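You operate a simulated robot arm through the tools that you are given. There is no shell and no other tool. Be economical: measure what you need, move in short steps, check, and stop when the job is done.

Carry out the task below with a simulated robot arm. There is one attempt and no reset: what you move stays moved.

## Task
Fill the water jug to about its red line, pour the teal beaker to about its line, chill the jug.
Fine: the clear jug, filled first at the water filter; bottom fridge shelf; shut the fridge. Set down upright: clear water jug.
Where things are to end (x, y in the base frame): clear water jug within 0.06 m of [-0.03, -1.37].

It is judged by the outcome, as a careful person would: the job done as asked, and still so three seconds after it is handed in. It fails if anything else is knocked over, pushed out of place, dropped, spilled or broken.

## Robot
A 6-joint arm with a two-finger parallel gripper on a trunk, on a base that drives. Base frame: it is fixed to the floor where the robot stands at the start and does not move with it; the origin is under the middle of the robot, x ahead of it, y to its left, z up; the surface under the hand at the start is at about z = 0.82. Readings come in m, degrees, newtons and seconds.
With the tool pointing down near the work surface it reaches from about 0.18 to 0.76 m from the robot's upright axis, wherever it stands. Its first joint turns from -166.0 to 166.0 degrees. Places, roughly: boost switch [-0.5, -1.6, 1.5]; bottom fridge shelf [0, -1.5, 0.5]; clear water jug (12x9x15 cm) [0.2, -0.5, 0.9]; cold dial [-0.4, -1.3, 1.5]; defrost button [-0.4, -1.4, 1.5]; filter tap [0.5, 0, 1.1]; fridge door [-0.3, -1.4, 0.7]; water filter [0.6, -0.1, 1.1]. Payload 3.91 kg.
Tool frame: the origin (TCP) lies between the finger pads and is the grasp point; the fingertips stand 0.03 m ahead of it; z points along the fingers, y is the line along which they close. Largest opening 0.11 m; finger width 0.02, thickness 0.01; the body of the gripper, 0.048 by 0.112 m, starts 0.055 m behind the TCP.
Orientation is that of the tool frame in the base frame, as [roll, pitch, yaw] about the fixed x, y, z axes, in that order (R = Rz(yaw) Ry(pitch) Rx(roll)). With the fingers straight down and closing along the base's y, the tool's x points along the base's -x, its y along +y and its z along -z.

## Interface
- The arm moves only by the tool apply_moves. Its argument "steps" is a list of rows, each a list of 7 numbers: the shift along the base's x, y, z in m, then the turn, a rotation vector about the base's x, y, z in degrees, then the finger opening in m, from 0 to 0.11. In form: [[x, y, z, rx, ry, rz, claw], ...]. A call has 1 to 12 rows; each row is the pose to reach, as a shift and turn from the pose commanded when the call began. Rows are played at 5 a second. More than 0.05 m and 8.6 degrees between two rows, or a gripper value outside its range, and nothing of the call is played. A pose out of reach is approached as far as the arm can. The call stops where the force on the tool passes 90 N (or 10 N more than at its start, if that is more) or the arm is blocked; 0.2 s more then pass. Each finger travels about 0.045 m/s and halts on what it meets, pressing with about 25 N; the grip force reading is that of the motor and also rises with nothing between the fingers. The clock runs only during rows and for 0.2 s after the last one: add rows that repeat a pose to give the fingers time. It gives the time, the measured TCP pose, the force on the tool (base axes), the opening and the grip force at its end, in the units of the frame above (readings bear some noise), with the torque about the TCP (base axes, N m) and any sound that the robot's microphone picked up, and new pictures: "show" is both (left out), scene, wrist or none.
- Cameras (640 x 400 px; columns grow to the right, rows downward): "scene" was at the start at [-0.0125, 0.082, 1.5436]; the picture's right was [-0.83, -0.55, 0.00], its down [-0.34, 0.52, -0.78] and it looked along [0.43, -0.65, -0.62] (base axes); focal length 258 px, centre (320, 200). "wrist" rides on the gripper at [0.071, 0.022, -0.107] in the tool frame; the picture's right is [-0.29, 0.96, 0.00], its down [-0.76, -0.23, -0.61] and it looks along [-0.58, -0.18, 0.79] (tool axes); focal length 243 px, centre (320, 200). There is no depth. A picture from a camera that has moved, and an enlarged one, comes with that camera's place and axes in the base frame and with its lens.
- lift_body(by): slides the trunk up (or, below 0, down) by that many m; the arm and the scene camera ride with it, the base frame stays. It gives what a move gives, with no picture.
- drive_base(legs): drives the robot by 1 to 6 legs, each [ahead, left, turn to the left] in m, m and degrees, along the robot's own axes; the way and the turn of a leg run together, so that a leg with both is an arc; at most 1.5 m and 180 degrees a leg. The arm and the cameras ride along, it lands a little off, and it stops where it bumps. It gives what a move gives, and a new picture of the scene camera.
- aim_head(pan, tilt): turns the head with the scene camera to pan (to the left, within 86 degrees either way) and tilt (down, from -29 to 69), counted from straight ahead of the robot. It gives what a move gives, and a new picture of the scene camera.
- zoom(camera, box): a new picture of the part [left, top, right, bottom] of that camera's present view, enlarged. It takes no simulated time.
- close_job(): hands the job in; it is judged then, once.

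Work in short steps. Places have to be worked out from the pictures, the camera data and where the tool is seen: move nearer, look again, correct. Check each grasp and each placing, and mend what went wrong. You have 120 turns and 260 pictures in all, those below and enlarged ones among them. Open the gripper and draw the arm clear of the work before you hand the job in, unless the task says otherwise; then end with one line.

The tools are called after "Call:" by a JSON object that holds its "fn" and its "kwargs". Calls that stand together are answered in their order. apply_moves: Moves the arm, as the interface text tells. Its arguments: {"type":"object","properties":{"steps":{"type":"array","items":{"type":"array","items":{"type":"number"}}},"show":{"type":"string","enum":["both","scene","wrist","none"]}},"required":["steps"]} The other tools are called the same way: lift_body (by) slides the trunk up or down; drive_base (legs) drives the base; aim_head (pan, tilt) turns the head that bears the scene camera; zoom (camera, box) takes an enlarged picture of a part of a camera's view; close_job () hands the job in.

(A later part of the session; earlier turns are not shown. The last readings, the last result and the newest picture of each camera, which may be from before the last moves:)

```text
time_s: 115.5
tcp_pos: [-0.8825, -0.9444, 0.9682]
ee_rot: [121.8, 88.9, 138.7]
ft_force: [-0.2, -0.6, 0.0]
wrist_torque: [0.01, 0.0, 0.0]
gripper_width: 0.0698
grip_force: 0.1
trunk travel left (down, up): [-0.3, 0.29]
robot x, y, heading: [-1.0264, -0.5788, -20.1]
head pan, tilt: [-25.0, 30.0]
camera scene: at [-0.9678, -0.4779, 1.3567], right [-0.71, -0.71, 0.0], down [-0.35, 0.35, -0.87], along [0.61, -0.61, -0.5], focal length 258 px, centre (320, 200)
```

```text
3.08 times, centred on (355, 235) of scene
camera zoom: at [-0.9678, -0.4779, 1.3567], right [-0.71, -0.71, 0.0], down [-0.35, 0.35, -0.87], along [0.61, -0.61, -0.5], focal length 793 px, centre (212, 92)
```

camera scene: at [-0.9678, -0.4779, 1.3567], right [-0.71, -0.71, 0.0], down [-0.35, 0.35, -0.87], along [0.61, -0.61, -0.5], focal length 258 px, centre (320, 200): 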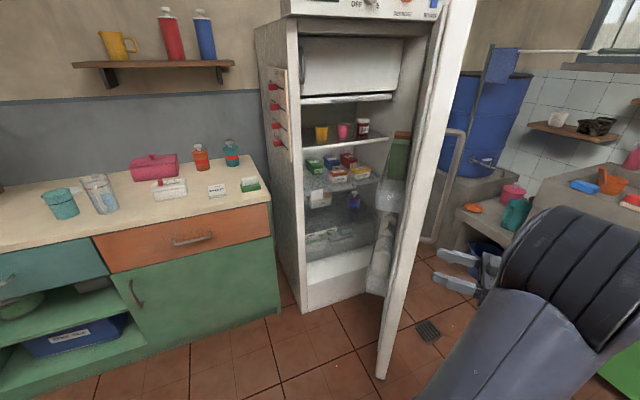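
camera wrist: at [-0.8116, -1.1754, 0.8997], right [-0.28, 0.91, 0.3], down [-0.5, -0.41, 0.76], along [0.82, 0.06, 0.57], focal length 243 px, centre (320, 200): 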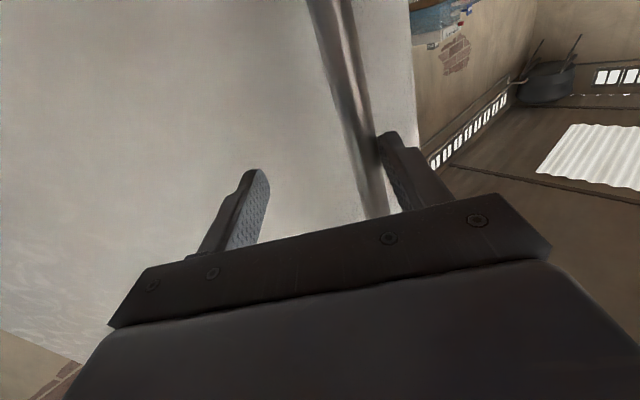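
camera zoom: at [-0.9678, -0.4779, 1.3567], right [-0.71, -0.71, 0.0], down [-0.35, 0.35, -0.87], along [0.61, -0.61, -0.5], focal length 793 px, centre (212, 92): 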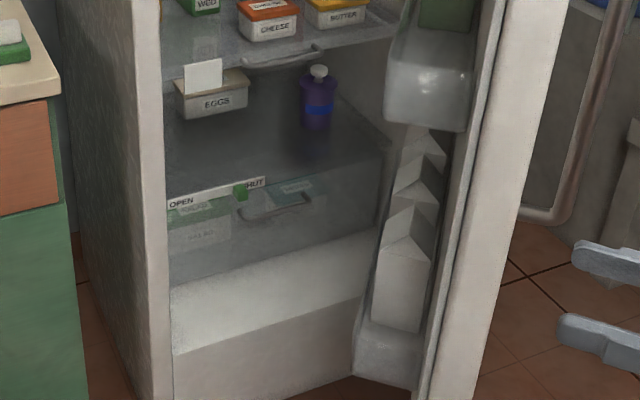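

Door bins hold cartons and a bottle, so I'll push the door from inside near its free edge, above the bins (z≈1.2). First I turn the closed hand to point right (-80°) and raise it.

Call:
{"fn": "apply_moves", "kwargs": {"steps": [[0, 0, 0.02, 0, 0, -8.1, 0.05], [0, 0, 0.04, 0, 0, -16.2, 0.03], [0, 0, 0.06, 0, 0, -24.3, 0.01], [0, 0, 0.08, 0, 0, -32.4, 0], [0, 0, 0.1, 0, 0, -40.5, 0], [0, 0, 0.12, 0, 0, -48.6, 0], [0, 0, 0.14, 0, 0, -56.7, 0], [0, 0, 0.16, 0, 0, -64.8, 0], [0, 0, 0.18, 0, 0, -72.9, 0], [0, 0, 0.2, 0, 0, -81, 0], [0, 0, 0.22, 0, 0, -89.1, 0], [0, 0, 0.23, 0, 0, -97, 0]], "show": "scene"}}

```text
time_s: 118.0
tcp_pos: [-0.9652, -0.9666, 1.1752]
ee_rot: [119.4, 85.6, 34.5]
ft_force: [-0.6, -0.2, -0.4]
wrist_torque: [0.01, 0.02, -0.01]
gripper_width: 0.0001
grip_force: 24.7
out of reach, approached as far as the arm can: row 12
trunk travel left (down, up): [-0.3, 0.29]
robot x, y, heading: [-1.0265, -0.5784, -20.2]
head pan, tilt: [-25.0, 30.0]
stopped in row 12: the arm was blocked; the commanded pose is now the measured one
camera scene: at [-0.9677, -0.478, 1.3567], right [-0.71, -0.7, 0.0], down [-0.35, 0.35, -0.87], along [0.61, -0.61, -0.5], focal length 258 px, centre (320, 200)
```

scene: 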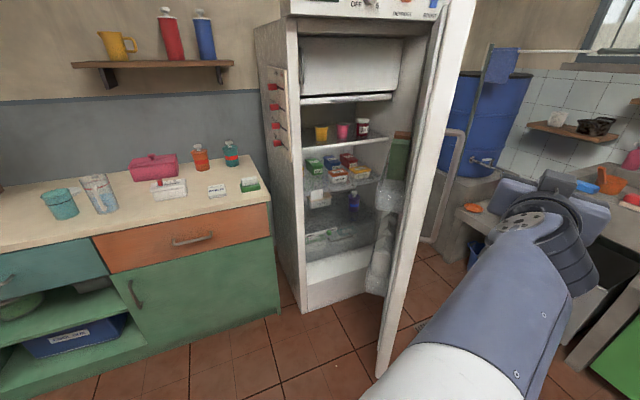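

The hand points right at z≈1.18. I drive so that it passes round the free edge of the door to the inside.

Call:
{"fn": "drive_base", "kwargs": {"legs": [[0.365, 0.123, 0], [0.059, -0.16, 0]]}}

Call:
{"fn": "aim_head", "kwargs": {"pan": -60, "tilt": 20}}

```text
time_s: 121.5
tcp_pos: [-0.5864, -1.153, 1.1745]
ee_rot: [119.7, 85.5, 34.8]
ft_force: [0.0, -0.1, -0.4]
wrist_torque: [-0.01, -0.01, 0.01]
gripper_width: 0.0
grip_force: 24.1
trunk travel left (down, up): [-0.3, 0.29]
robot x, y, heading: [-0.6482, -0.767, -20.5]
head pan, tilt: [-25.0, 30.0]
camera scene: at [-0.5883, -0.6634, 1.3566], right [-0.71, -0.7, 0.0], down [-0.35, 0.35, -0.87], along [0.61, -0.62, -0.5], focal length 258 px, centre (320, 200)
```

scene: 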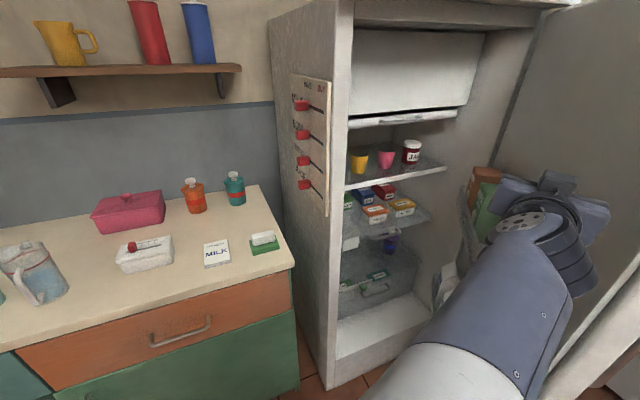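

```text
time_s: 122.5
tcp_pos: [-0.5871, -1.1534, 1.1749]
ee_rot: [119.8, 85.4, 34.8]
ft_force: [0.3, 1.1, -0.3]
wrist_torque: [-0.03, -0.02, 0.02]
gripper_width: 0.0
grip_force: 24.6
trunk travel left (down, up): [-0.3, 0.29]
robot x, y, heading: [-0.6475, -0.7632, -20.4]
head pan, tilt: [-60.0, 20.0]
camera scene: at [-0.6361, -0.6911, 1.3727], right [-0.99, -0.17, 0.0], down [-0.06, 0.34, -0.94], along [0.16, -0.93, -0.34], focal length 258 px, centre (320, 200)
```

scene: 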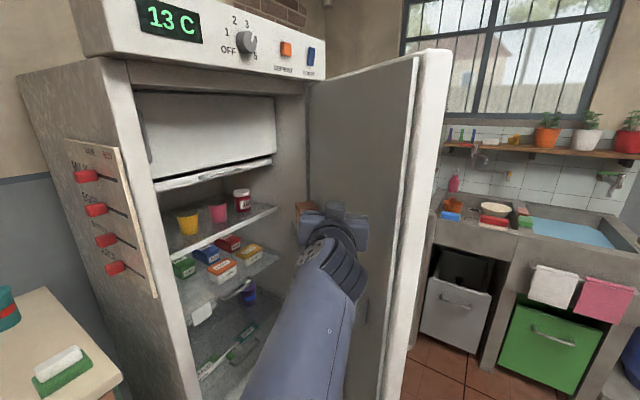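

The hand is inside the free edge, above the door bins. I now push the door further open by driving along its arc.

Call:
{"fn": "drive_base", "kwargs": {"legs": [[-0.123, -0.118, 0], [-0.069, -0.12, 0], [-0.031, -0.105, 0]]}}

```text
time_s: 125.6
tcp_pos: [-0.9119, -1.3968, 1.1746]
ee_rot: [119.7, 85.4, 34.5]
ft_force: [-0.1, 0.2, -0.6]
wrist_torque: [0.0, 0.01, -0.01]
gripper_width: 0.0
grip_force: 24.1
trunk travel left (down, up): [-0.3, 0.29]
robot x, y, heading: [-0.9711, -1.0063, -20.5]
head pan, tilt: [-60.0, 20.0]
camera scene: at [-0.9609, -0.935, 1.3727], right [-0.99, -0.17, 0.0], down [-0.06, 0.34, -0.94], along [0.16, -0.93, -0.34], focal length 258 px, centre (320, 200)
```

scene: 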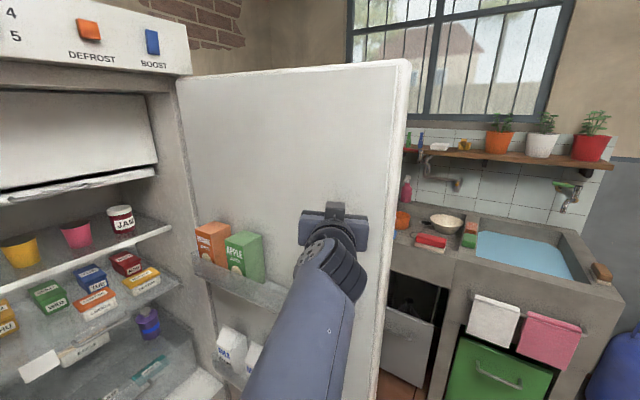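

The door stands at about 90°. From here I look squarely into the fridge.

Call:
{"fn": "aim_head", "kwargs": {"pan": -12, "tilt": 38}}

Call:
{"fn": "zoom", "kwargs": {"camera": "scene", "box": [180, 80, 440, 300]}}

```text
time_s: 126.8
tcp_pos: [-0.9116, -1.3972, 1.1759]
ee_rot: [119.7, 85.5, 34.5]
ft_force: [-0.9, 0.2, 0.1]
wrist_torque: [0.0, -0.02, 0.0]
gripper_width: 0.0001
grip_force: 25.0
trunk travel left (down, up): [-0.3, 0.29]
robot x, y, heading: [-0.9764, -1.0068, -20.3]
head pan, tilt: [-12.0, 38.0]
camera scene: at [-0.9036, -0.8898, 1.3443], right [-0.54, -0.84, 0.0], down [-0.52, 0.33, -0.79], along [0.66, -0.42, -0.62], focal length 258 px, centre (320, 200)
```

scene: 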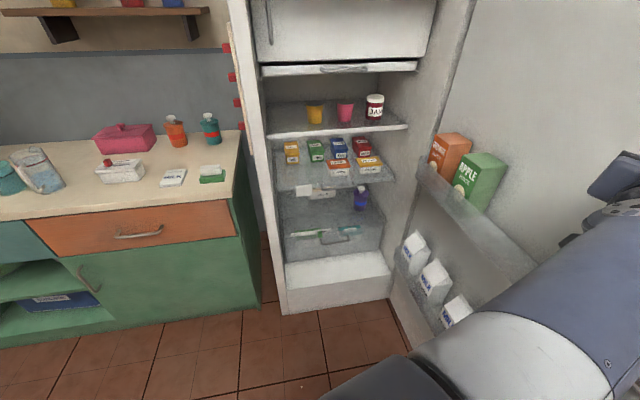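

```text
1.82 times, centred on (310, 190) of scene
camera zoom: at [-0.9036, -0.8898, 1.3443], right [-0.54, -0.84, 0.0], down [-0.52, 0.33, -0.79], along [0.66, -0.42, -0.62], focal length 469 px, centre (338, 218)
```

zoom: 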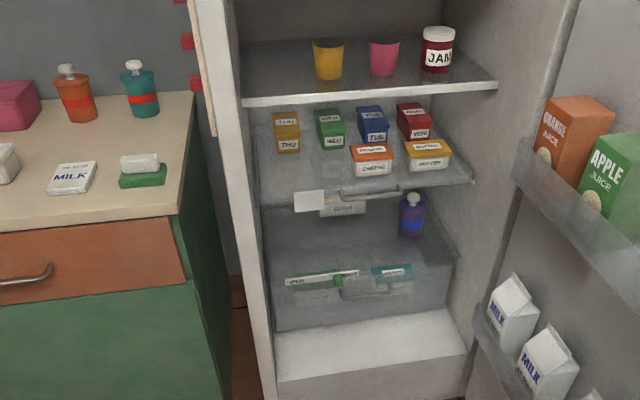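

The eggs box and a bottle stand at the back of the bottom shelf; the target spot looks free. I back off from the door and lower the trunk to measure the shelf heights from a second viewpoint.

Call:
{"fn": "drive_base", "kwargs": {"legs": [[-0.1, 0.28, 0]]}}

Call:
{"fn": "lift_body", "kwargs": {"by": -0.3}}

Call:
{"fn": "aim_head", "kwargs": {"pan": -20, "tilt": 22}}

Call:
{"fn": "zoom", "kwargs": {"camera": "scene", "box": [220, 80, 440, 300]}}

```text
time_s: 128.8
tcp_pos: [-0.9065, -1.1005, 1.1747]
ee_rot: [119.8, 85.6, 34.6]
ft_force: [0.3, -0.3, -0.4]
wrist_torque: [0.02, -0.01, 0.0]
gripper_width: 0.0
grip_force: 25.2
trunk travel left (down, up): [-0.3, 0.29]
robot x, y, heading: [-0.969, -0.7092, -20.7]
head pan, tilt: [-12.0, 38.0]
camera scene: at [-0.8973, -0.5928, 1.3443], right [-0.54, -0.84, 0.0], down [-0.52, 0.33, -0.79], along [0.66, -0.42, -0.62], focal length 258 px, centre (320, 200)
```

scene: 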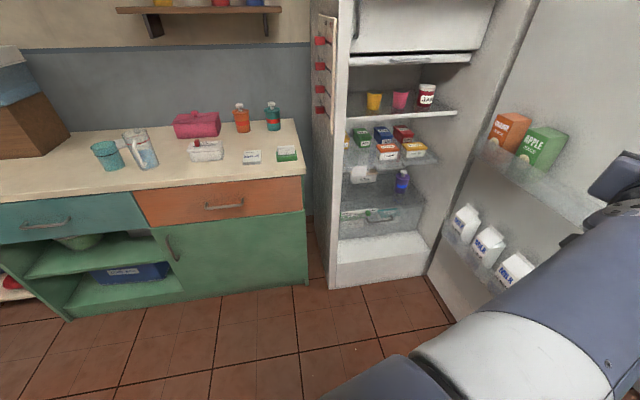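

```text
time_s: 131.8
tcp_pos: [-0.9068, -1.1004, 0.875]
ee_rot: [119.8, 85.5, 34.5]
ft_force: [0.4, 0.3, 0.2]
wrist_torque: [0.01, -0.01, 0.02]
gripper_width: 0.0001
grip_force: 24.9
trunk travel left (down, up): [0.0, 0.59]
robot x, y, heading: [-0.9677, -0.712, -20.4]
head pan, tilt: [-12.0, 38.0]
```

```text
time_s: 132.6
tcp_pos: [-0.9062, -1.1001, 0.8759]
ee_rot: [119.6, 85.5, 34.6]
ft_force: [-0.3, 0.7, -0.2]
wrist_torque: [-0.02, 0.01, 0.03]
gripper_width: 0.0
grip_force: 25.3
trunk travel left (down, up): [0.0, 0.59]
robot x, y, heading: [-0.9686, -0.7124, -20.6]
head pan, tilt: [-20.0, 22.0]
camera scene: at [-0.8995, -0.6065, 1.0694], right [-0.65, -0.76, 0.0], down [-0.29, 0.24, -0.93], along [0.7, -0.6, -0.38], focal length 258 px, centre (320, 200)
```

scene: 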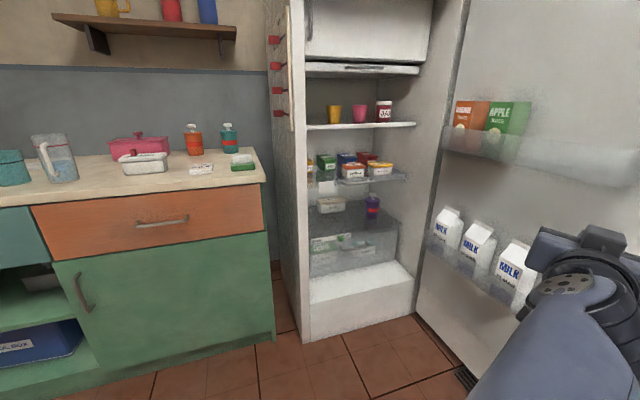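

```text
1.82 times, centred on (330, 190) of scene
camera zoom: at [-0.8995, -0.6065, 1.0694], right [-0.65, -0.76, 0.0], down [-0.29, 0.24, -0.93], along [0.7, -0.6, -0.38], focal length 469 px, centre (302, 218)
```

zoom: 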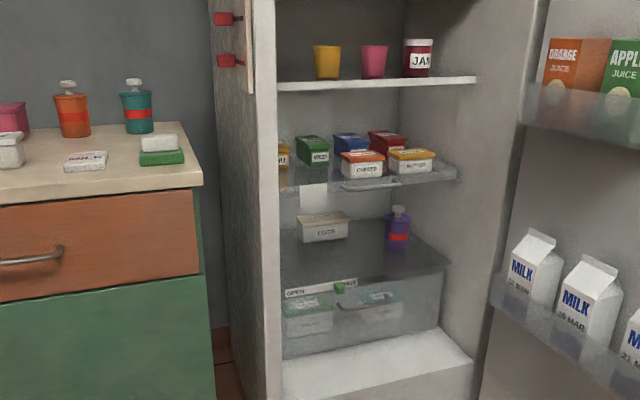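

Measured: bottom shelf at z≈0.465, shelf above it at ≈0.73 with a card hanging down to ≈0.66, and the eggs box 11 cm behind the target. So the jug must go in with a nearly level hand, which means gripping it from the spout side. I'll first turn the jug 180° with a top grasp. Trunk up and back to the counter.

Call:
{"fn": "lift_body", "kwargs": {"by": 0.35}}

Call:
{"fn": "drive_base", "kwargs": {"legs": [[0.469, 0.608, 0]]}}

Call:
{"fn": "aim_head", "kwargs": {"pan": 0, "tilt": 45}}

```text
time_s: 136.0
tcp_pos: [-0.9058, -1.1009, 1.2258]
ee_rot: [119.6, 85.4, 34.4]
ft_force: [0.0, -0.6, 0.5]
wrist_torque: [0.0, -0.03, 0.01]
gripper_width: 0.0
grip_force: 24.9
trunk travel left (down, up): [-0.35, 0.24]
robot x, y, heading: [-0.9672, -0.7105, -20.8]
head pan, tilt: [-20.0, 22.0]
```

```text
time_s: 140.2
tcp_pos: [-0.2581, -0.6923, 1.2254]
ee_rot: [119.7, 85.4, 34.2]
ft_force: [-0.5, -0.6, 0.2]
wrist_torque: [-0.04, -0.01, 0.0]
gripper_width: 0.0
grip_force: 24.9
trunk travel left (down, up): [-0.35, 0.24]
robot x, y, heading: [-0.3126, -0.3074, -20.7]
head pan, tilt: [-20.0, 22.0]
camera scene: at [-0.2495, -0.1994, 1.4195], right [-0.65, -0.76, 0.0], down [-0.28, 0.24, -0.93], along [0.7, -0.6, -0.37], focal length 258 px, centre (320, 200)
```

scene: 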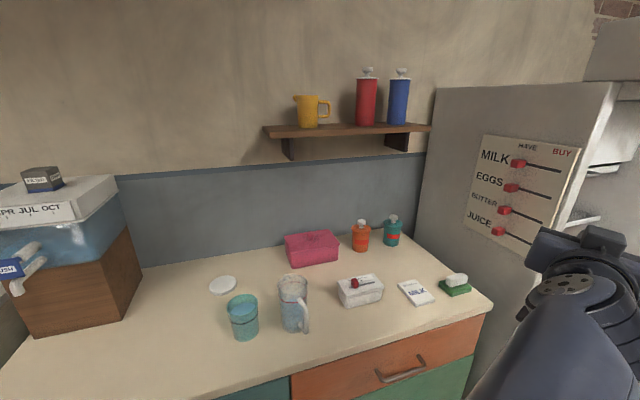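

```text
time_s: 141.1
tcp_pos: [-0.2582, -0.693, 1.2246]
ee_rot: [119.8, 85.5, 34.2]
ft_force: [-0.3, 0.8, 0.4]
wrist_torque: [0.01, -0.02, 0.03]
gripper_width: 0.0
grip_force: 25.1
trunk travel left (down, up): [-0.35, 0.24]
robot x, y, heading: [-0.3177, -0.302, -20.8]
head pan, tilt: [0.0, 45.0]
camera scene: at [-0.2437, -0.1677, 1.3841], right [-0.35, -0.94, 0.0], down [-0.66, 0.25, -0.71], along [0.66, -0.25, -0.71], focal length 258 px, centre (320, 200)
```

scene: 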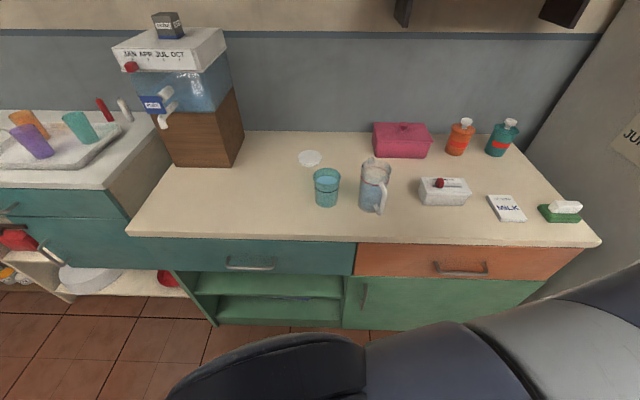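

I bring the hand over the jug: first swing it to face -10°, then point it down, opening the fingers.

Call:
{"fn": "apply_moves", "kwargs": {"steps": [[0.025, 0.01, 0, 0, 0, 7.5, 0.02], [0.05, 0.02, 0, 0, 0, 15, 0.04], [0.075, 0.03, 0, 0, 0, 22.5, 0.06], [0.1, 0.04, 0, 0, 0, 30, 0.08], [0.125, 0.05, 0, 0, 0, 37.5, 0.1], [0.15, 0.06, 0, 0, 0, 45, 0.11], [0.175, 0.07, 0, 0, 0, 52.5, 0.11], [0.2, 0.08, 0, 0, 0, 60, 0.11], [0.225, 0.09, 0, 0, 0, 67.5, 0.11], [0.25, 0.1, 0, 0, 0, 75, 0.11]], "show": "none"}}

Call:
{"fn": "apply_moves", "kwargs": {"steps": [[0.02, 0.009, 0, 1.5, 8.4, 0, 0.11], [0.04, 0.018, 0, 3, 16.8, 0, 0.11], [0.06, 0.027, 0, 4.5, 25.2, 0, 0.11], [0.08, 0.036, 0, 6, 33.6, 0, 0.11], [0.1, 0.045, 0, 7.4, 42, 0, 0.11], [0.12, 0.054, 0, 8.9, 50.5, 0, 0.11], [0.14, 0.063, 0, 10.4, 58.9, 0, 0.11], [0.16, 0.072, 0, 11.9, 67.3, 0, 0.11], [0.18, 0.081, -0.02, 13.4, 75.7, 0, 0.11], [0.2, 0.09, -0.04, 14.9, 84.1, 0, 0.11], [0.2, 0.09, -0.04, 14.9, 84.1, 0, 0.11]], "show": "both"}}

```text
time_s: 142.9
tcp_pos: [-0.1112, -0.6327, 1.2365]
ee_rot: [118.5, 87.7, 82.4]
ft_force: [0.3, 1.1, -0.5]
wrist_torque: [-0.02, -0.01, -0.02]
gripper_width: 0.1102
grip_force: 0.1
trunk travel left (down, up): [-0.35, 0.24]
robot x, y, heading: [-0.3198, -0.3038, -21.1]
head pan, tilt: [0.0, 45.0]
stopped in row 9: the arm was blocked; the commanded pose is now the measured one
```

```text
time_s: 143.5
tcp_pos: [-0.1484, -0.6595, 1.2256]
ee_rot: [-169.1, 74.3, 141.7]
ft_force: [-0.6, -1.0, -0.1]
wrist_torque: [0.03, -0.01, -0.01]
gripper_width: 0.1101
grip_force: 0.0
trunk travel left (down, up): [-0.35, 0.24]
robot x, y, heading: [-0.3172, -0.2983, -20.7]
head pan, tilt: [0.0, 45.0]
stopped in row 2: the arm was blocked; the commanded pose is now the measured one
camera scene: at [-0.2436, -0.1677, 1.384], right [-0.35, -0.94, 0.0], down [-0.66, 0.25, -0.71], along [0.66, -0.25, -0.71], focal length 258 px, centre (320, 200)
camera wrist: at [-0.2133, -0.5531, 1.1856], right [0.78, 0.58, 0.23], down [-0.39, 0.17, 0.91], along [0.49, -0.8, 0.36], focal length 243 px, centre (320, 200)
```

scene: 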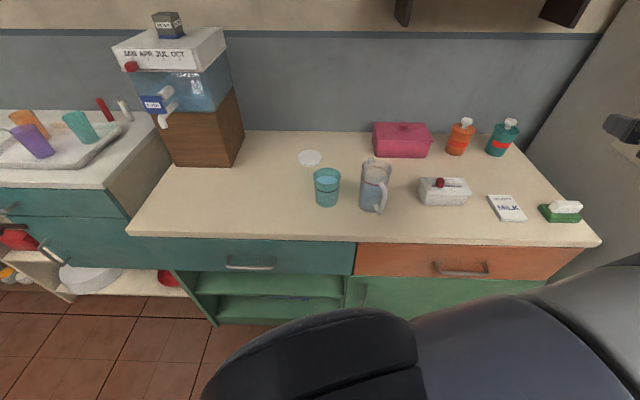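
wrist: 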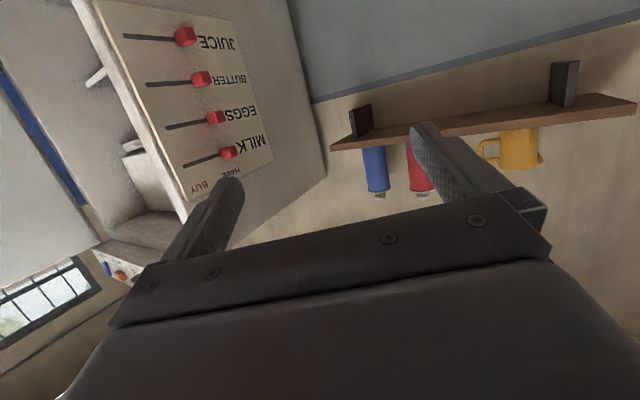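

The arm is jammed in a tight fold. I first extend the hand outward over the counter without turning.

Call:
{"fn": "apply_moves", "kwargs": {"steps": [[0.02, 0.0, 0, 0, 0, 0, 0.11], [0.045, 0.0, 0, 0, 0, 0, 0.11], [0.07, 0.005, 0, 0, 0, 0, 0.11], [0.1, 0.01, 0, 0, 0, 0, 0.11], [0.13, 0.02, 0, 0, 0, 0, 0.11]], "show": "scene"}}

```text
time_s: 144.1
tcp_pos: [-0.1846, -0.6831, 1.2276]
ee_rot: [-168.6, 74.4, 129.7]
ft_force: [-0.1, 0.9, 0.6]
wrist_torque: [0.01, 0.01, -0.01]
gripper_width: 0.1097
grip_force: 0.0
trunk travel left (down, up): [-0.35, 0.24]
robot x, y, heading: [-0.3171, -0.3038, -20.9]
head pan, tilt: [0.0, 45.0]
stopped in row 3: the arm was blocked; the commanded pose is now the measured one
camera scene: at [-0.2436, -0.1676, 1.384], right [-0.35, -0.94, 0.0], down [-0.66, 0.25, -0.71], along [0.66, -0.25, -0.71], focal length 258 px, centre (320, 200)
```

scene: 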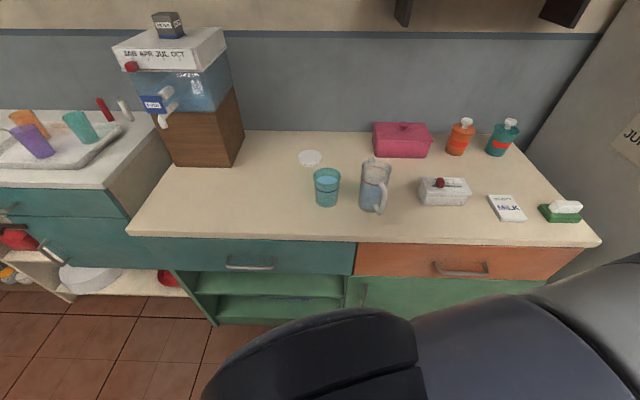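

Odd coupling; I instead pitch the tool down in place, moving slightly outward.

Call:
{"fn": "apply_moves", "kwargs": {"steps": [[0, -0.01, 0, 7.3, 3.9, 0, 0.11], [0, -0.02, 0, 14.6, 7.8, 0, 0.11], [0, -0.03, 0, 21.9, 11.6, 0, 0.11], [0, -0.04, 0, 29.2, 15.5, 0, 0.11], [0, -0.05, 0, 36.5, 19.4, 0, 0.11], [0, -0.06, 0, 43.8, 23.3, 0, 0.11], [0, -0.06, 0, 51.1, 27.1, 0, 0.11], [0, -0.06, 0, 58.4, 31, 0, 0.11], [0, -0.06, 0, 65.7, 34.9, 0, 0.11]], "show": "scene"}}

```text
time_s: 146.1
tcp_pos: [-0.1854, -0.7298, 1.1784]
ee_rot: [-179.8, 0.6, 121.1]
ft_force: [-0.1, -0.2, -0.5]
wrist_torque: [-0.03, 0.02, -0.01]
gripper_width: 0.1099
grip_force: 0.0
out of reach, approached as far as the arm can: row 8, 9
trunk travel left (down, up): [-0.35, 0.24]
robot x, y, heading: [-0.3169, -0.3055, -20.5]
head pan, tilt: [0.0, 45.0]
camera scene: at [-0.2437, -0.1678, 1.3841], right [-0.35, -0.94, 0.0], down [-0.66, 0.25, -0.71], along [0.66, -0.25, -0.71], focal length 258 px, centre (320, 200)
```

scene: 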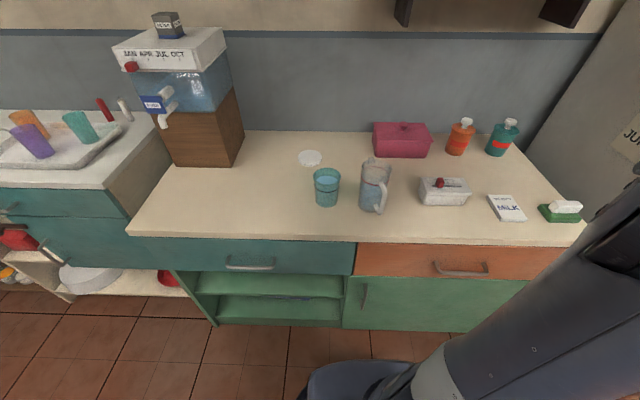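

Good: the tool points down in a normal posture. Now I swing over the jug and align with its handle axis.

Call:
{"fn": "apply_moves", "kwargs": {"steps": [[0.035, 0.021, 0, 0, 0, 4.5, 0.11], [0.07, 0.042, 0, 0, 0, 9, 0.11], [0.105, 0.063, 0, 0, 0, 13.5, 0.11], [0.14, 0.084, 0, 0, 0, 18, 0.11], [0.175, 0.105, 0, 0, 0, 22.5, 0.11], [0.21, 0.126, 0, 0, 0, 27, 0.11], [0.245, 0.147, 0, 0, 0, 31.5, 0.11], [0.28, 0.168, 0, 0, 0, 36, 0.11], [0.315, 0.189, 0, 0, 0, 40.5, 0.11], [0.35, 0.21, 0, 0, 0, 45, 0.11], [0.384, 0.23, 0, 0, 0, 49, 0.11], [0.384, 0.23, 0, 0, 0, 49, 0.11]], "show": "both"}}

Call:
{"fn": "zoom", "kwargs": {"camera": "wrist", "box": [160, 0, 480, 240]}}

```text
time_s: 148.7
tcp_pos: [0.1862, -0.4943, 1.1509]
ee_rot: [-179.9, 0.5, 170.2]
ft_force: [0.7, -0.7, -0.7]
wrist_torque: [0.01, 0.01, -0.01]
gripper_width: 0.1098
grip_force: 0.0
out of reach, approached as far as the arm can: row 8, 9, 10, 11, 12
trunk travel left (down, up): [-0.35, 0.24]
robot x, y, heading: [-0.3204, -0.3019, -20.8]
head pan, tilt: [0.0, 45.0]
camera scene: at [-0.2434, -0.1676, 1.384], right [-0.35, -0.94, 0.0], down [-0.66, 0.25, -0.71], along [0.66, -0.25, -0.71], focal length 258 px, centre (320, 200)
camera wrist: at [0.1193, -0.46, 1.2587], right [0.45, 0.89, 0.0], down [0.7, -0.36, 0.61], along [0.55, -0.27, -0.79], focal length 243 px, centre (320, 200)
```

scene: 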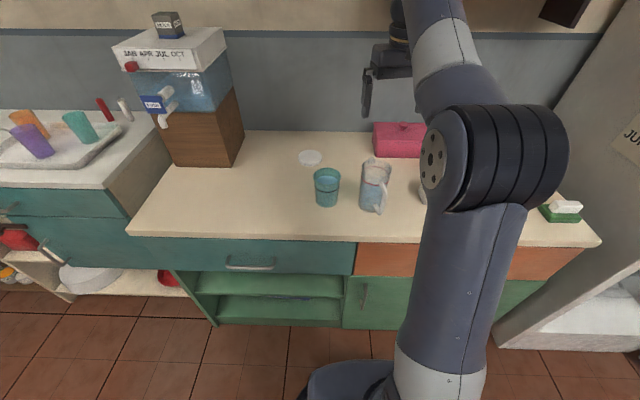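
wrist: 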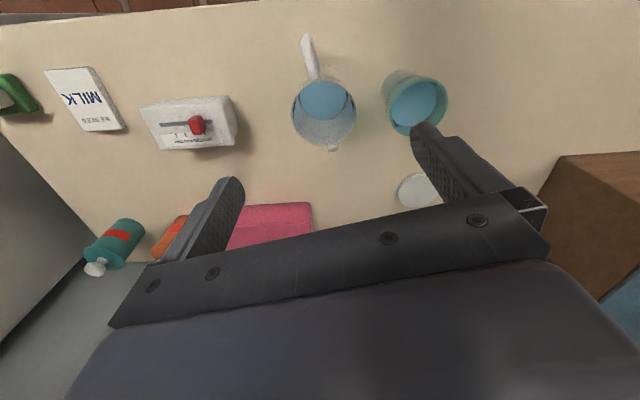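

```text
1.67 times, centred on (320, 120) of wrist
camera zoom: at [0.1193, -0.46, 1.2587], right [0.45, 0.89, 0.0], down [0.7, -0.36, 0.61], along [0.55, -0.27, -0.79], focal length 404 px, centre (320, 333)
```

zoom: 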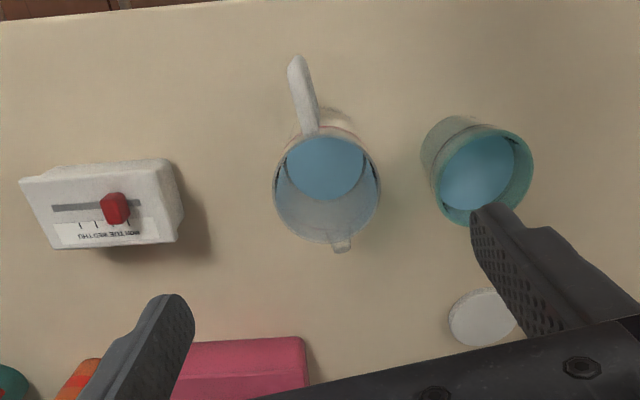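

The jug is at about (0.206, -0.498) with its spout at -10°. I lower the open hand to just above it.

Call:
{"fn": "apply_moves", "kwargs": {"steps": [[0.001, 0.003, -0.045, 0, 0, 0, 0.11], [0.003, 0.006, -0.09, 0, 0, 0, 0.11], [0.004, 0.01, -0.135, 0, 0, 0, 0.11], [0.006, 0.015, -0.18, 0, 0, 0, 0.11], [0.006, 0.015, -0.21, 0, 0, 0, 0.11], [0.006, 0.015, -0.21, 0, 0, 0, 0.11]], "show": "wrist"}}

```text
time_s: 150.1
tcp_pos: [0.1931, -0.4834, 0.9431]
ee_rot: [180.0, 0.3, 170.1]
ft_force: [0.2, -0.3, 0.6]
wrist_torque: [0.03, 0.01, -0.02]
gripper_width: 0.1099
grip_force: 0.1
trunk travel left (down, up): [-0.35, 0.24]
robot x, y, heading: [-0.3197, -0.3036, -20.9]
head pan, tilt: [0.0, 45.0]
camera wrist: at [0.1269, -0.4474, 1.0508], right [0.45, 0.89, 0.0], down [0.71, -0.36, 0.61], along [0.55, -0.27, -0.79], focal length 243 px, centre (320, 200)
```

wrist: 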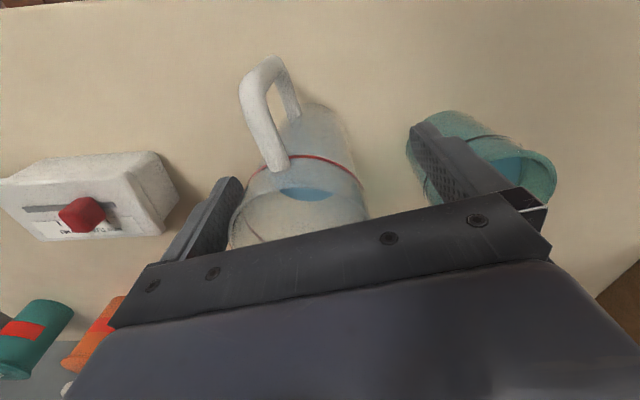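

The hand is already around the jug, but 15 mm off to the beaker side. I centre it, lower to 0.925 and close.

Call:
{"fn": "apply_moves", "kwargs": {"steps": [[0.002, -0.015, 0, 0, 0, 0, 0.11], [0.011, -0.016, -0.01, 0, 0, 0, 0.11], [0.011, -0.016, -0.018, 0, 0, 0, 0.11], [0.011, -0.016, -0.018, 0, 0, 0, 0.09], [0.011, -0.016, -0.018, 0, 0, 0, 0.07], [0.011, -0.016, -0.018, 0, 0, 0, 0.05], [0.011, -0.016, -0.018, 0, 0, 0, 0.05], [0.011, -0.016, -0.018, 0, 0, 0, 0.05]], "show": "wrist"}}

```text
time_s: 151.9
tcp_pos: [0.2023, -0.4964, 0.9256]
ee_rot: [179.9, 0.3, 170.2]
ft_force: [0.0, -1.7, 2.2]
wrist_torque: [-0.05, -0.06, -0.04]
gripper_width: 0.0851
grip_force: 24.8
trunk travel left (down, up): [-0.35, 0.24]
robot x, y, heading: [-0.314, -0.3027, -20.8]
head pan, tilt: [0.0, 45.0]
camera wrist: at [0.1373, -0.4627, 1.0328], right [0.45, 0.89, 0.0], down [0.71, -0.36, 0.61], along [0.55, -0.27, -0.79], focal length 243 px, centre (320, 200)
```

wrist: 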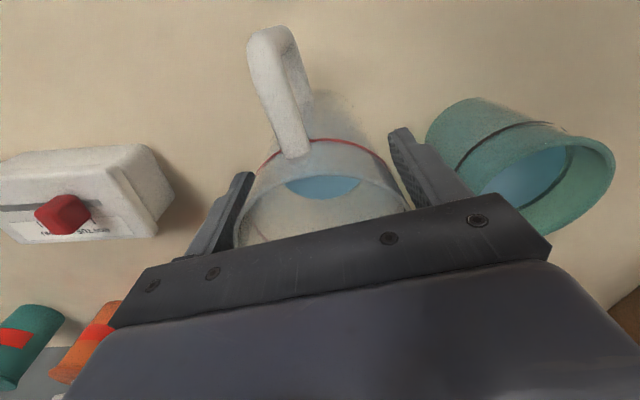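

Gripped. I lift it clear of the beaker's height and begin turning it about the vertical.

Call:
{"fn": "apply_moves", "kwargs": {"steps": [[0, 0, 0.03, 0, 0, 0, 0.05], [0, 0, 0.07, 0, 0, 0, 0.05], [0, 0, 0.115, 0, 0, 0, 0.05], [0, 0, 0.115, 0, 0, 8, 0.05], [0, 0, 0.115, 0, 0, 16, 0.05], [0, 0, 0.115, 0, 0, 24, 0.05], [0, 0, 0.115, 0, 0, 32, 0.05], [0, 0, 0.115, 0, 0, 40, 0.05], [0, 0, 0.115, 0, 0, 48, 0.05], [0, 0, 0.115, 0, 0, 56, 0.05], [0, 0, 0.115, 0, 0, 64, 0.05], [0, 0, 0.115, 0, 0, 72, 0.05]], "show": "scene"}}

```text
time_s: 154.5
tcp_pos: [0.2044, -0.4961, 1.0403]
ee_rot: [180.0, 0.3, -117.8]
ft_force: [0.1, 0.3, -3.3]
wrist_torque: [-0.01, -0.01, -0.01]
gripper_width: 0.0852
grip_force: 24.7
trunk travel left (down, up): [-0.35, 0.24]
robot x, y, heading: [-0.3177, -0.3049, -20.6]
head pan, tilt: [0.0, 45.0]
camera scene: at [-0.2434, -0.1677, 1.384], right [-0.35, -0.94, 0.0], down [-0.66, 0.25, -0.71], along [0.66, -0.25, -0.71], focal length 258 px, centre (320, 200)
```

scene: 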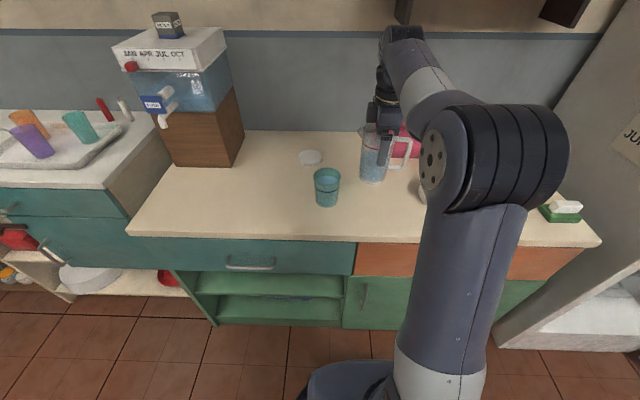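

Going well. I continue the turn to +170° in total.

Call:
{"fn": "apply_moves", "kwargs": {"steps": [[0, 0, 0, 0, 0, 8.2, 0.05], [0, 0, 0, 0, 0, 16.4, 0.05], [0, 0, 0, 0, 0, 24.6, 0.05], [0, 0, 0, 0, 0, 32.8, 0.05], [0, 0, 0, 0, 0, 41, 0.05], [0, 0, 0, 0, 0, 49.2, 0.05], [0, 0, 0, 0, 0, 57.4, 0.05], [0, 0, 0, 0, 0, 65.6, 0.05], [0, 0, 0, 0, 0, 73.8, 0.05], [0, 0, 0, 0, 0, 82, 0.05], [0, 0, 0, 0, 0, 90, 0.05], [0, 0, 0, 0, 0, 97, 0.05]], "show": "both"}}

```text
time_s: 157.1
tcp_pos: [0.2169, -0.4536, 1.0387]
ee_rot: [179.5, 0.3, -22.3]
ft_force: [0.2, -0.6, -3.2]
wrist_torque: [-0.01, -0.03, 0.04]
gripper_width: 0.085
grip_force: 25.2
out of reach, approached as far as the arm can: row 12
trunk travel left (down, up): [-0.35, 0.24]
robot x, y, heading: [-0.3218, -0.3058, -20.8]
head pan, tilt: [0.0, 45.0]
camera scene: at [-0.2436, -0.1681, 1.3841], right [-0.35, -0.94, 0.0], down [-0.66, 0.25, -0.71], along [0.66, -0.25, -0.71], focal length 258 px, centre (320, 200)
camera wrist: at [0.276, -0.4986, 1.1463], right [-0.63, -0.78, 0.01], down [-0.61, 0.5, 0.61], along [-0.48, 0.38, -0.79], focal length 243 px, centre (320, 200)
```

scene: 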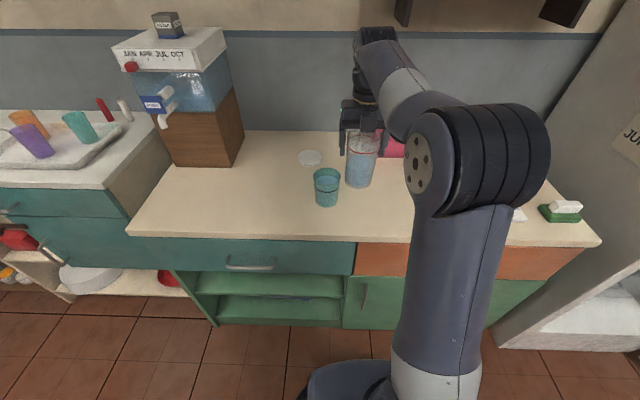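
wrist: 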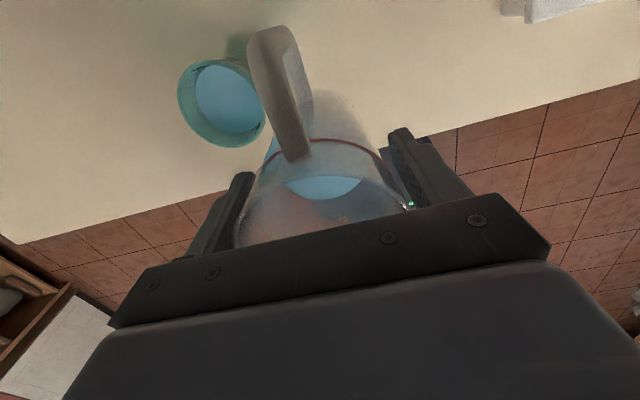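

The wrist reached its limit at about 168°, which is enough: the spout now faces 158°. I move the jug away from the beaker, ease the turn back 12°, and set it down at about (0.17, -0.52).

Call:
{"fn": "apply_moves", "kwargs": {"steps": [[-0.015, -0.023, 0, 0, 0, -4, 0.05], [-0.03, -0.046, 0, 0, 0, -8, 0.05], [-0.045, -0.068, 0, 0, 0, -12, 0.05], [-0.045, -0.068, -0.04, 0, 0, -12, 0.05], [-0.045, -0.068, -0.08, 0, 0, -12, 0.05], [-0.045, -0.068, -0.1, 0, 0, -12, 0.05], [-0.045, -0.068, -0.1, 0, 0, -12, 0.05]], "show": "both"}}

```text
time_s: 158.7
tcp_pos: [0.1714, -0.5205, 0.9393]
ee_rot: [180.0, 0.3, -32.8]
ft_force: [0.5, 0.2, -3.0]
wrist_torque: [-0.01, -0.01, 0.01]
gripper_width: 0.0853
grip_force: 25.1
trunk travel left (down, up): [-0.35, 0.24]
robot x, y, heading: [-0.3151, -0.3057, -20.9]
head pan, tilt: [0.0, 45.0]
camera scene: at [-0.2434, -0.1678, 1.384], right [-0.35, -0.94, 0.0], down [-0.66, 0.25, -0.71], along [0.66, -0.25, -0.71], focal length 258 px, centre (320, 200)
camera wrist: at [0.2212, -0.5766, 1.0462], right [-0.76, -0.65, 0.0], down [-0.51, 0.6, 0.61], along [-0.4, 0.47, -0.79], focal length 243 px, centre (320, 200)
```

scene: 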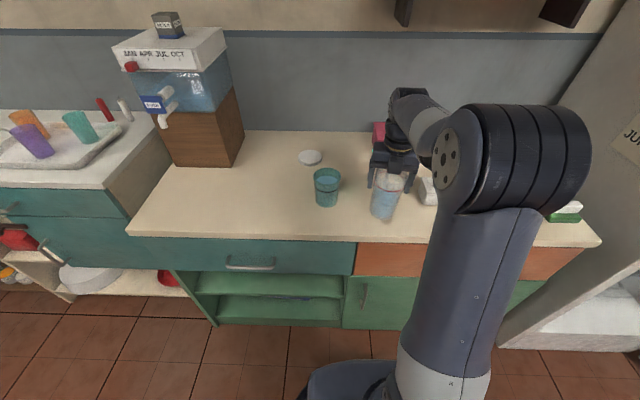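
wrist: 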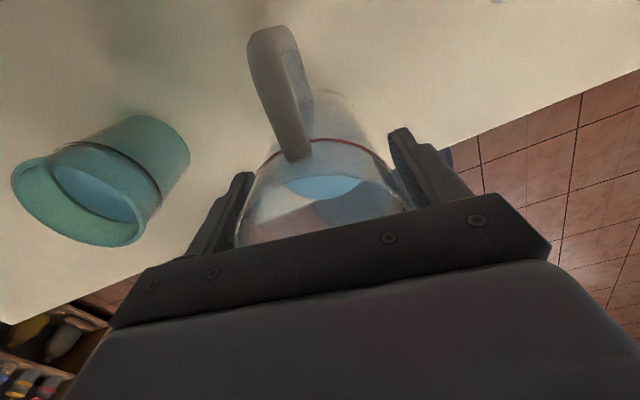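

Just above the counter, clear of the block. Lower, release, rise.

Call:
{"fn": "apply_moves", "kwargs": {"steps": [[0, 0, -0.008, 0, 0, 0, 0.05], [0, 0, -0.0125, 0, 0, 0, 0.05], [0, 0, -0.0125, 0, 0, 0, 0.05], [0, 0, -0.0125, 0, 0, 0, 0.08], [0, 0, -0.0125, 0, 0, 0, 0.1], [0, 0, -0.0125, 0, 0, 0, 0.105], [0, 0, 0.03, 0, 0, 0, 0.105], [0, 0, 0.07, 0, 0, 0, 0.105], [0, 0, 0.11, 0, 0, 0, 0.105], [0, 0, 0.14, 0, 0, 0, 0.105]], "show": "wrist"}}

```text
time_s: 160.9
tcp_pos: [0.1733, -0.5195, 1.0795]
ee_rot: [-179.9, 0.3, -32.9]
ft_force: [0.2, -0.2, 0.4]
wrist_torque: [0.0, 0.0, -0.03]
gripper_width: 0.1053
grip_force: 0.0
trunk travel left (down, up): [-0.35, 0.24]
robot x, y, heading: [-0.3159, -0.3048, -20.9]
head pan, tilt: [0.0, 45.0]
camera wrist: at [0.2222, -0.5759, 1.1865], right [-0.76, -0.65, 0.0], down [-0.51, 0.6, 0.61], along [-0.4, 0.47, -0.79], focal length 243 px, centre (320, 200)
```

wrist: 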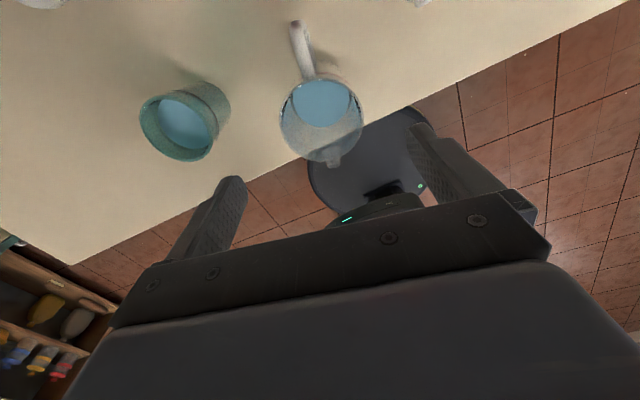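

The jug stands at (0.171, -0.518), spout facing me at about 147°. I turn the hand back to its normal roll while drawing it towards me.

Call:
{"fn": "apply_moves", "kwargs": {"steps": [[-0.012, 0.008, 0.01, 0, 0, -8.2, 0.105], [-0.024, 0.016, 0.01, 0, 0, -16.4, 0.105], [-0.036, 0.024, 0.01, 0, 0, -24.6, 0.105], [-0.048, 0.032, 0.01, 0, 0, -32.8, 0.105], [-0.06, 0.04, 0.01, 0, 0, -41, 0.105], [-0.072, 0.048, 0.01, 0, 0, -49.2, 0.105], [-0.084, 0.056, 0.01, 0, 0, -57.4, 0.105], [-0.096, 0.064, 0.01, 0, 0, -65.6, 0.105], [-0.108, 0.072, 0.01, 0, 0, -73.8, 0.105], [-0.12, 0.08, 0.01, 0, 0, -82, 0.105], [-0.132, 0.088, 0.01, 0, 0, -90, 0.105], [-0.143, 0.095, 0.01, 0, 0, -98, 0.105]], "show": "none"}}

Call:
{"fn": "apply_moves", "kwargs": {"steps": [[0, 0, 0, 0, 0, -8.2, 0.105], [0, 0, 0, 0, 0, -16.4, 0.105], [0, 0, 0, 0, 0, -24.6, 0.105], [0, 0, 0, 0, 0, -32.8, 0.105], [0, 0, 0, 0, 0, -41, 0.105], [0, 0, 0, 0, 0, -49.2, 0.105], [0, 0, 0, 0, 0, -57.4, 0.105], [0, 0, 0, 0, 0, -65.6, 0.105], [0, 0, 0, 0, 0, -73.8, 0.105], [0, 0, 0, 0, 0, -82, 0.105]], "show": "none"}}

Call:
{"fn": "lift_body", "kwargs": {"by": -0.12}}

Call:
{"fn": "drive_base", "kwargs": {"legs": [[-0.07, 0, 0]]}}

```text
time_s: 163.5
tcp_pos: [0.0289, -0.4257, 1.0885]
ee_rot: [-179.9, 0.3, -131.1]
ft_force: [1.4, 0.3, 0.2]
wrist_torque: [0.0, 0.03, 0.02]
gripper_width: 0.105
grip_force: 0.0
trunk travel left (down, up): [-0.35, 0.24]
robot x, y, heading: [-0.3184, -0.3051, -20.7]
head pan, tilt: [0.0, 45.0]
```

```text
time_s: 165.7
tcp_pos: [0.0293, -0.4265, 1.0887]
ee_rot: [180.0, 0.4, 147.1]
ft_force: [-0.1, 0.6, 0.2]
wrist_torque: [-0.02, -0.03, -0.01]
gripper_width: 0.1051
grip_force: 0.1
trunk travel left (down, up): [-0.35, 0.24]
robot x, y, heading: [-0.3161, -0.3053, -20.5]
head pan, tilt: [0.0, 45.0]
```

```text
time_s: 167.2
tcp_pos: [0.0304, -0.4262, 0.9684]
ee_rot: [-180.0, 0.3, 147.1]
ft_force: [0.3, 0.1, -0.2]
wrist_torque: [0.02, -0.04, -0.04]
gripper_width: 0.1049
grip_force: 0.0
trunk travel left (down, up): [-0.23, 0.36]
robot x, y, heading: [-0.3151, -0.3028, -21.0]
head pan, tilt: [0.0, 45.0]
```

```text
time_s: 168.2
tcp_pos: [-0.0361, -0.4008, 0.9688]
ee_rot: [179.9, 0.3, 147.2]
ft_force: [0.1, 0.1, 0.2]
wrist_torque: [-0.01, 0.01, 0.02]
gripper_width: 0.105
grip_force: 0.0
trunk travel left (down, up): [-0.23, 0.36]
robot x, y, heading: [-0.3848, -0.2793, -20.7]
head pan, tilt: [0.0, 45.0]
camera scene: at [-0.3094, -0.1428, 1.264], right [-0.35, -0.94, 0.0], down [-0.66, 0.25, -0.71], along [0.66, -0.25, -0.71], focal length 258 px, centre (320, 200)
```

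scene: 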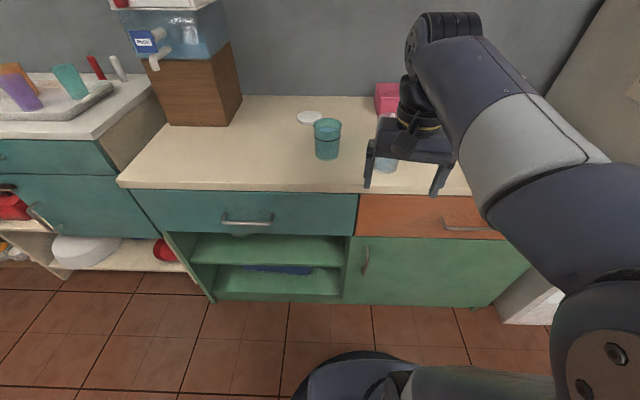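

Now I pitch the hand up to 12° below level behind the jug.

Call:
{"fn": "apply_moves", "kwargs": {"steps": [[0.006, -0.003, 0, -4.2, -6.5, 0, 0.105], [0.012, -0.005, 0, -8.5, -13.1, 0, 0.105], [0.018, -0.008, 0, -12.7, -19.6, 0, 0.105], [0.024, -0.01, 0, -17, -26.2, 0, 0.105], [0.03, -0.013, 0, -21.2, -32.8, 0, 0.105], [0.036, -0.016, 0, -25.4, -39.3, 0, 0.105], [0.042, -0.018, 0, -29.7, -45.8, 0, 0.105], [0.048, -0.021, 0, -33.9, -52.4, 0, 0.105], [0.054, -0.023, 0, -38.2, -59, 0, 0.105], [0.06, -0.026, 0, -42.4, -65.5, 0, 0.105], [0.06, -0.026, 0, -42.4, -65.5, 0, 0.105]], "show": "both"}}

```text
time_s: 170.6
tcp_pos: [0.0246, -0.4307, 0.9581]
ee_rot: [-176.5, 76.9, 150.0]
ft_force: [-0.9, -0.1, -0.8]
wrist_torque: [-0.03, -0.11, -0.01]
gripper_width: 0.105
grip_force: 0.0
trunk travel left (down, up): [-0.23, 0.36]
robot x, y, heading: [-0.3823, -0.2845, -21.0]
head pan, tilt: [0.0, 45.0]
camera scene: at [-0.3096, -0.1427, 1.2644], right [-0.35, -0.94, 0.0], down [-0.66, 0.25, -0.71], along [0.66, -0.25, -0.71], focal length 258 px, centre (320, 200)
camera wrist: at [-0.0637, -0.3459, 0.9132], right [0.58, 0.77, 0.27], down [-0.47, 0.05, 0.88], along [0.66, -0.64, 0.39], focal length 243 px, centre (320, 200)
```

scene: 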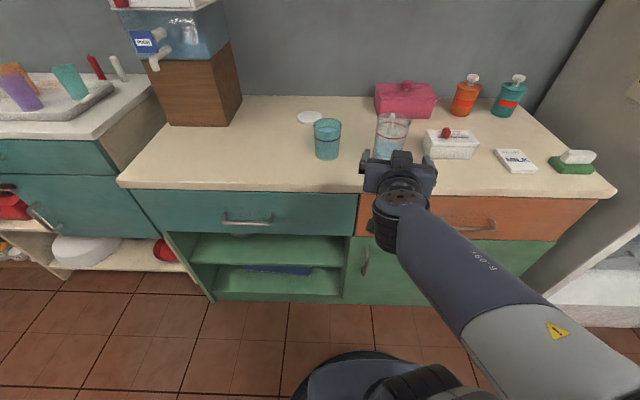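
wrist: 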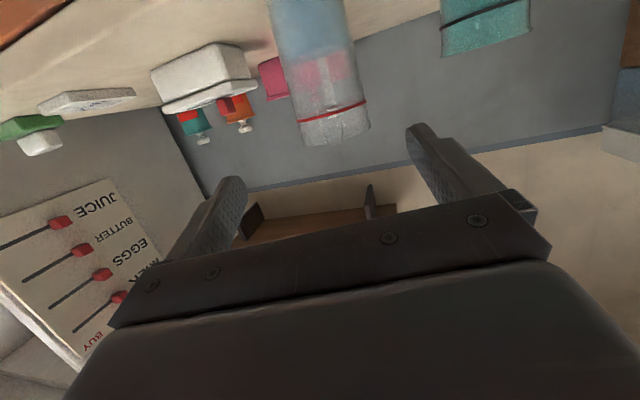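

The jug is dead ahead. I lower to z=0.90, advance around it and close.

Call:
{"fn": "apply_moves", "kwargs": {"steps": [[0.0, 0.0, -0.03, 0, 0, 0, 0.11], [0.0, 0.0, -0.057, 0, 0, 0, 0.11], [0.04, -0.022, -0.057, 0, 0, 0, 0.11], [0.08, -0.046, -0.057, 0, 0, 0, 0.11], [0.112, -0.066, -0.057, 0, 0, 0, 0.11], [0.141, -0.084, -0.057, 0, 0, 0, 0.11], [0.141, -0.084, -0.057, 0, 0, 0, 0.11]], "show": "wrist"}}

```text
time_s: 172.2
tcp_pos: [0.1638, -0.5109, 0.9117]
ee_rot: [-179.7, 78.3, 147.4]
ft_force: [-0.3, -0.5, 0.4]
wrist_torque: [0.0, -0.02, 0.02]
gripper_width: 0.1101
grip_force: 0.1
trunk travel left (down, up): [-0.23, 0.36]
robot x, y, heading: [-0.3838, -0.2768, -20.8]
head pan, tilt: [0.0, 45.0]
camera wrist: at [0.0758, -0.4273, 0.8645], right [0.57, 0.77, 0.28], down [-0.5, 0.05, 0.87], along [0.66, -0.63, 0.41], focal length 243 px, centre (320, 200)
```

wrist: 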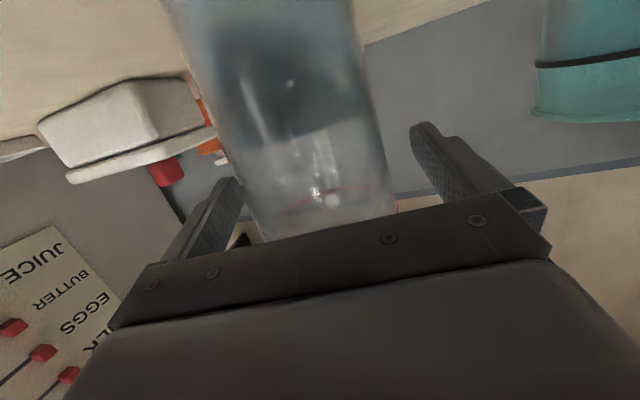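

Call:
{"fn": "apply_moves", "kwargs": {"steps": [[0.002, -0.003, -0.011, 0, 0, 0, 0.11], [0.002, -0.003, -0.011, 0, 0, 0, 0.09], [0.002, -0.003, -0.011, 0, 0, 0, 0.07], [0.002, -0.003, -0.011, 0, 0, 0, 0.05], [0.002, -0.003, -0.011, 0, 0, 0, 0.05], [0.002, -0.003, -0.011, 0, 0, 0, 0.05]], "show": "none"}}

Call:
{"fn": "apply_moves", "kwargs": {"steps": [[0, 0, 0.01, 0, 0, 0, 0.05], [0, 0, 0.03, 0, 0, 0, 0.05], [0, 0, 0.06, 0, 0, 0, 0.05], [0, 0, 0.08, 0, 0, 0, 0.05]], "show": "both"}}

```text
time_s: 173.6
tcp_pos: [0.1651, -0.5129, 0.9005]
ee_rot: [-179.6, 78.3, 147.3]
ft_force: [-0.1, -0.9, -0.5]
wrist_torque: [-0.04, -0.07, -0.03]
gripper_width: 0.0821
grip_force: 25.0
trunk travel left (down, up): [-0.23, 0.36]
robot x, y, heading: [-0.382, -0.2793, -20.7]
head pan, tilt: [0.0, 45.0]
```

```text
time_s: 174.6
tcp_pos: [0.1668, -0.513, 0.9818]
ee_rot: [-179.8, 78.4, 147.3]
ft_force: [0.7, -0.7, -2.8]
wrist_torque: [0.01, 0.05, 0.01]
gripper_width: 0.0824
grip_force: 25.2
trunk travel left (down, up): [-0.23, 0.36]
robot x, y, heading: [-0.3838, -0.2798, -20.4]
head pan, tilt: [0.0, 45.0]
camera scene: at [-0.3092, -0.1428, 1.264], right [-0.35, -0.94, 0.0], down [-0.66, 0.25, -0.71], along [0.66, -0.25, -0.71], focal length 258 px, centre (320, 200)
camera wrist: at [0.0782, -0.4296, 0.9347], right [0.57, 0.77, 0.28], down [-0.5, 0.05, 0.87], along [0.66, -0.63, 0.41], focal length 243 px, centre (320, 200)
```

scene: 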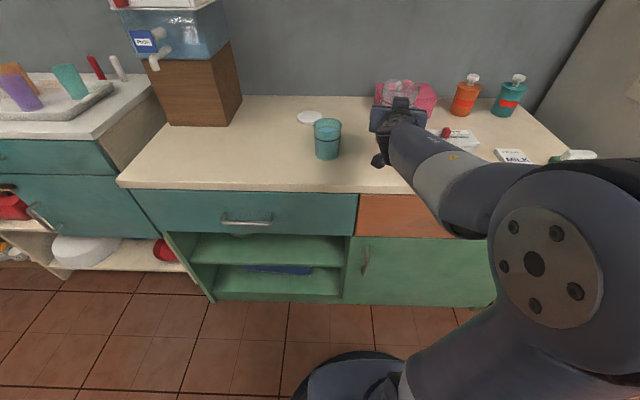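
wrist: 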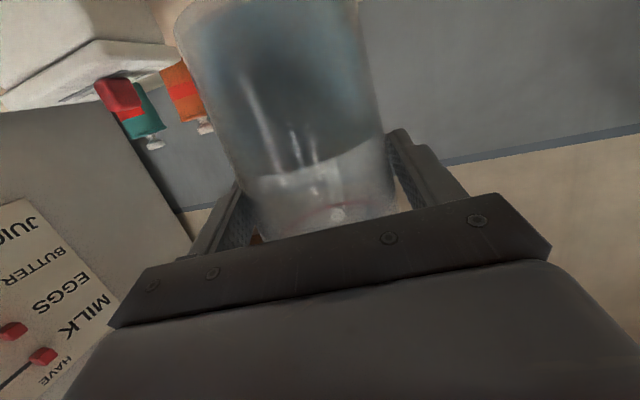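

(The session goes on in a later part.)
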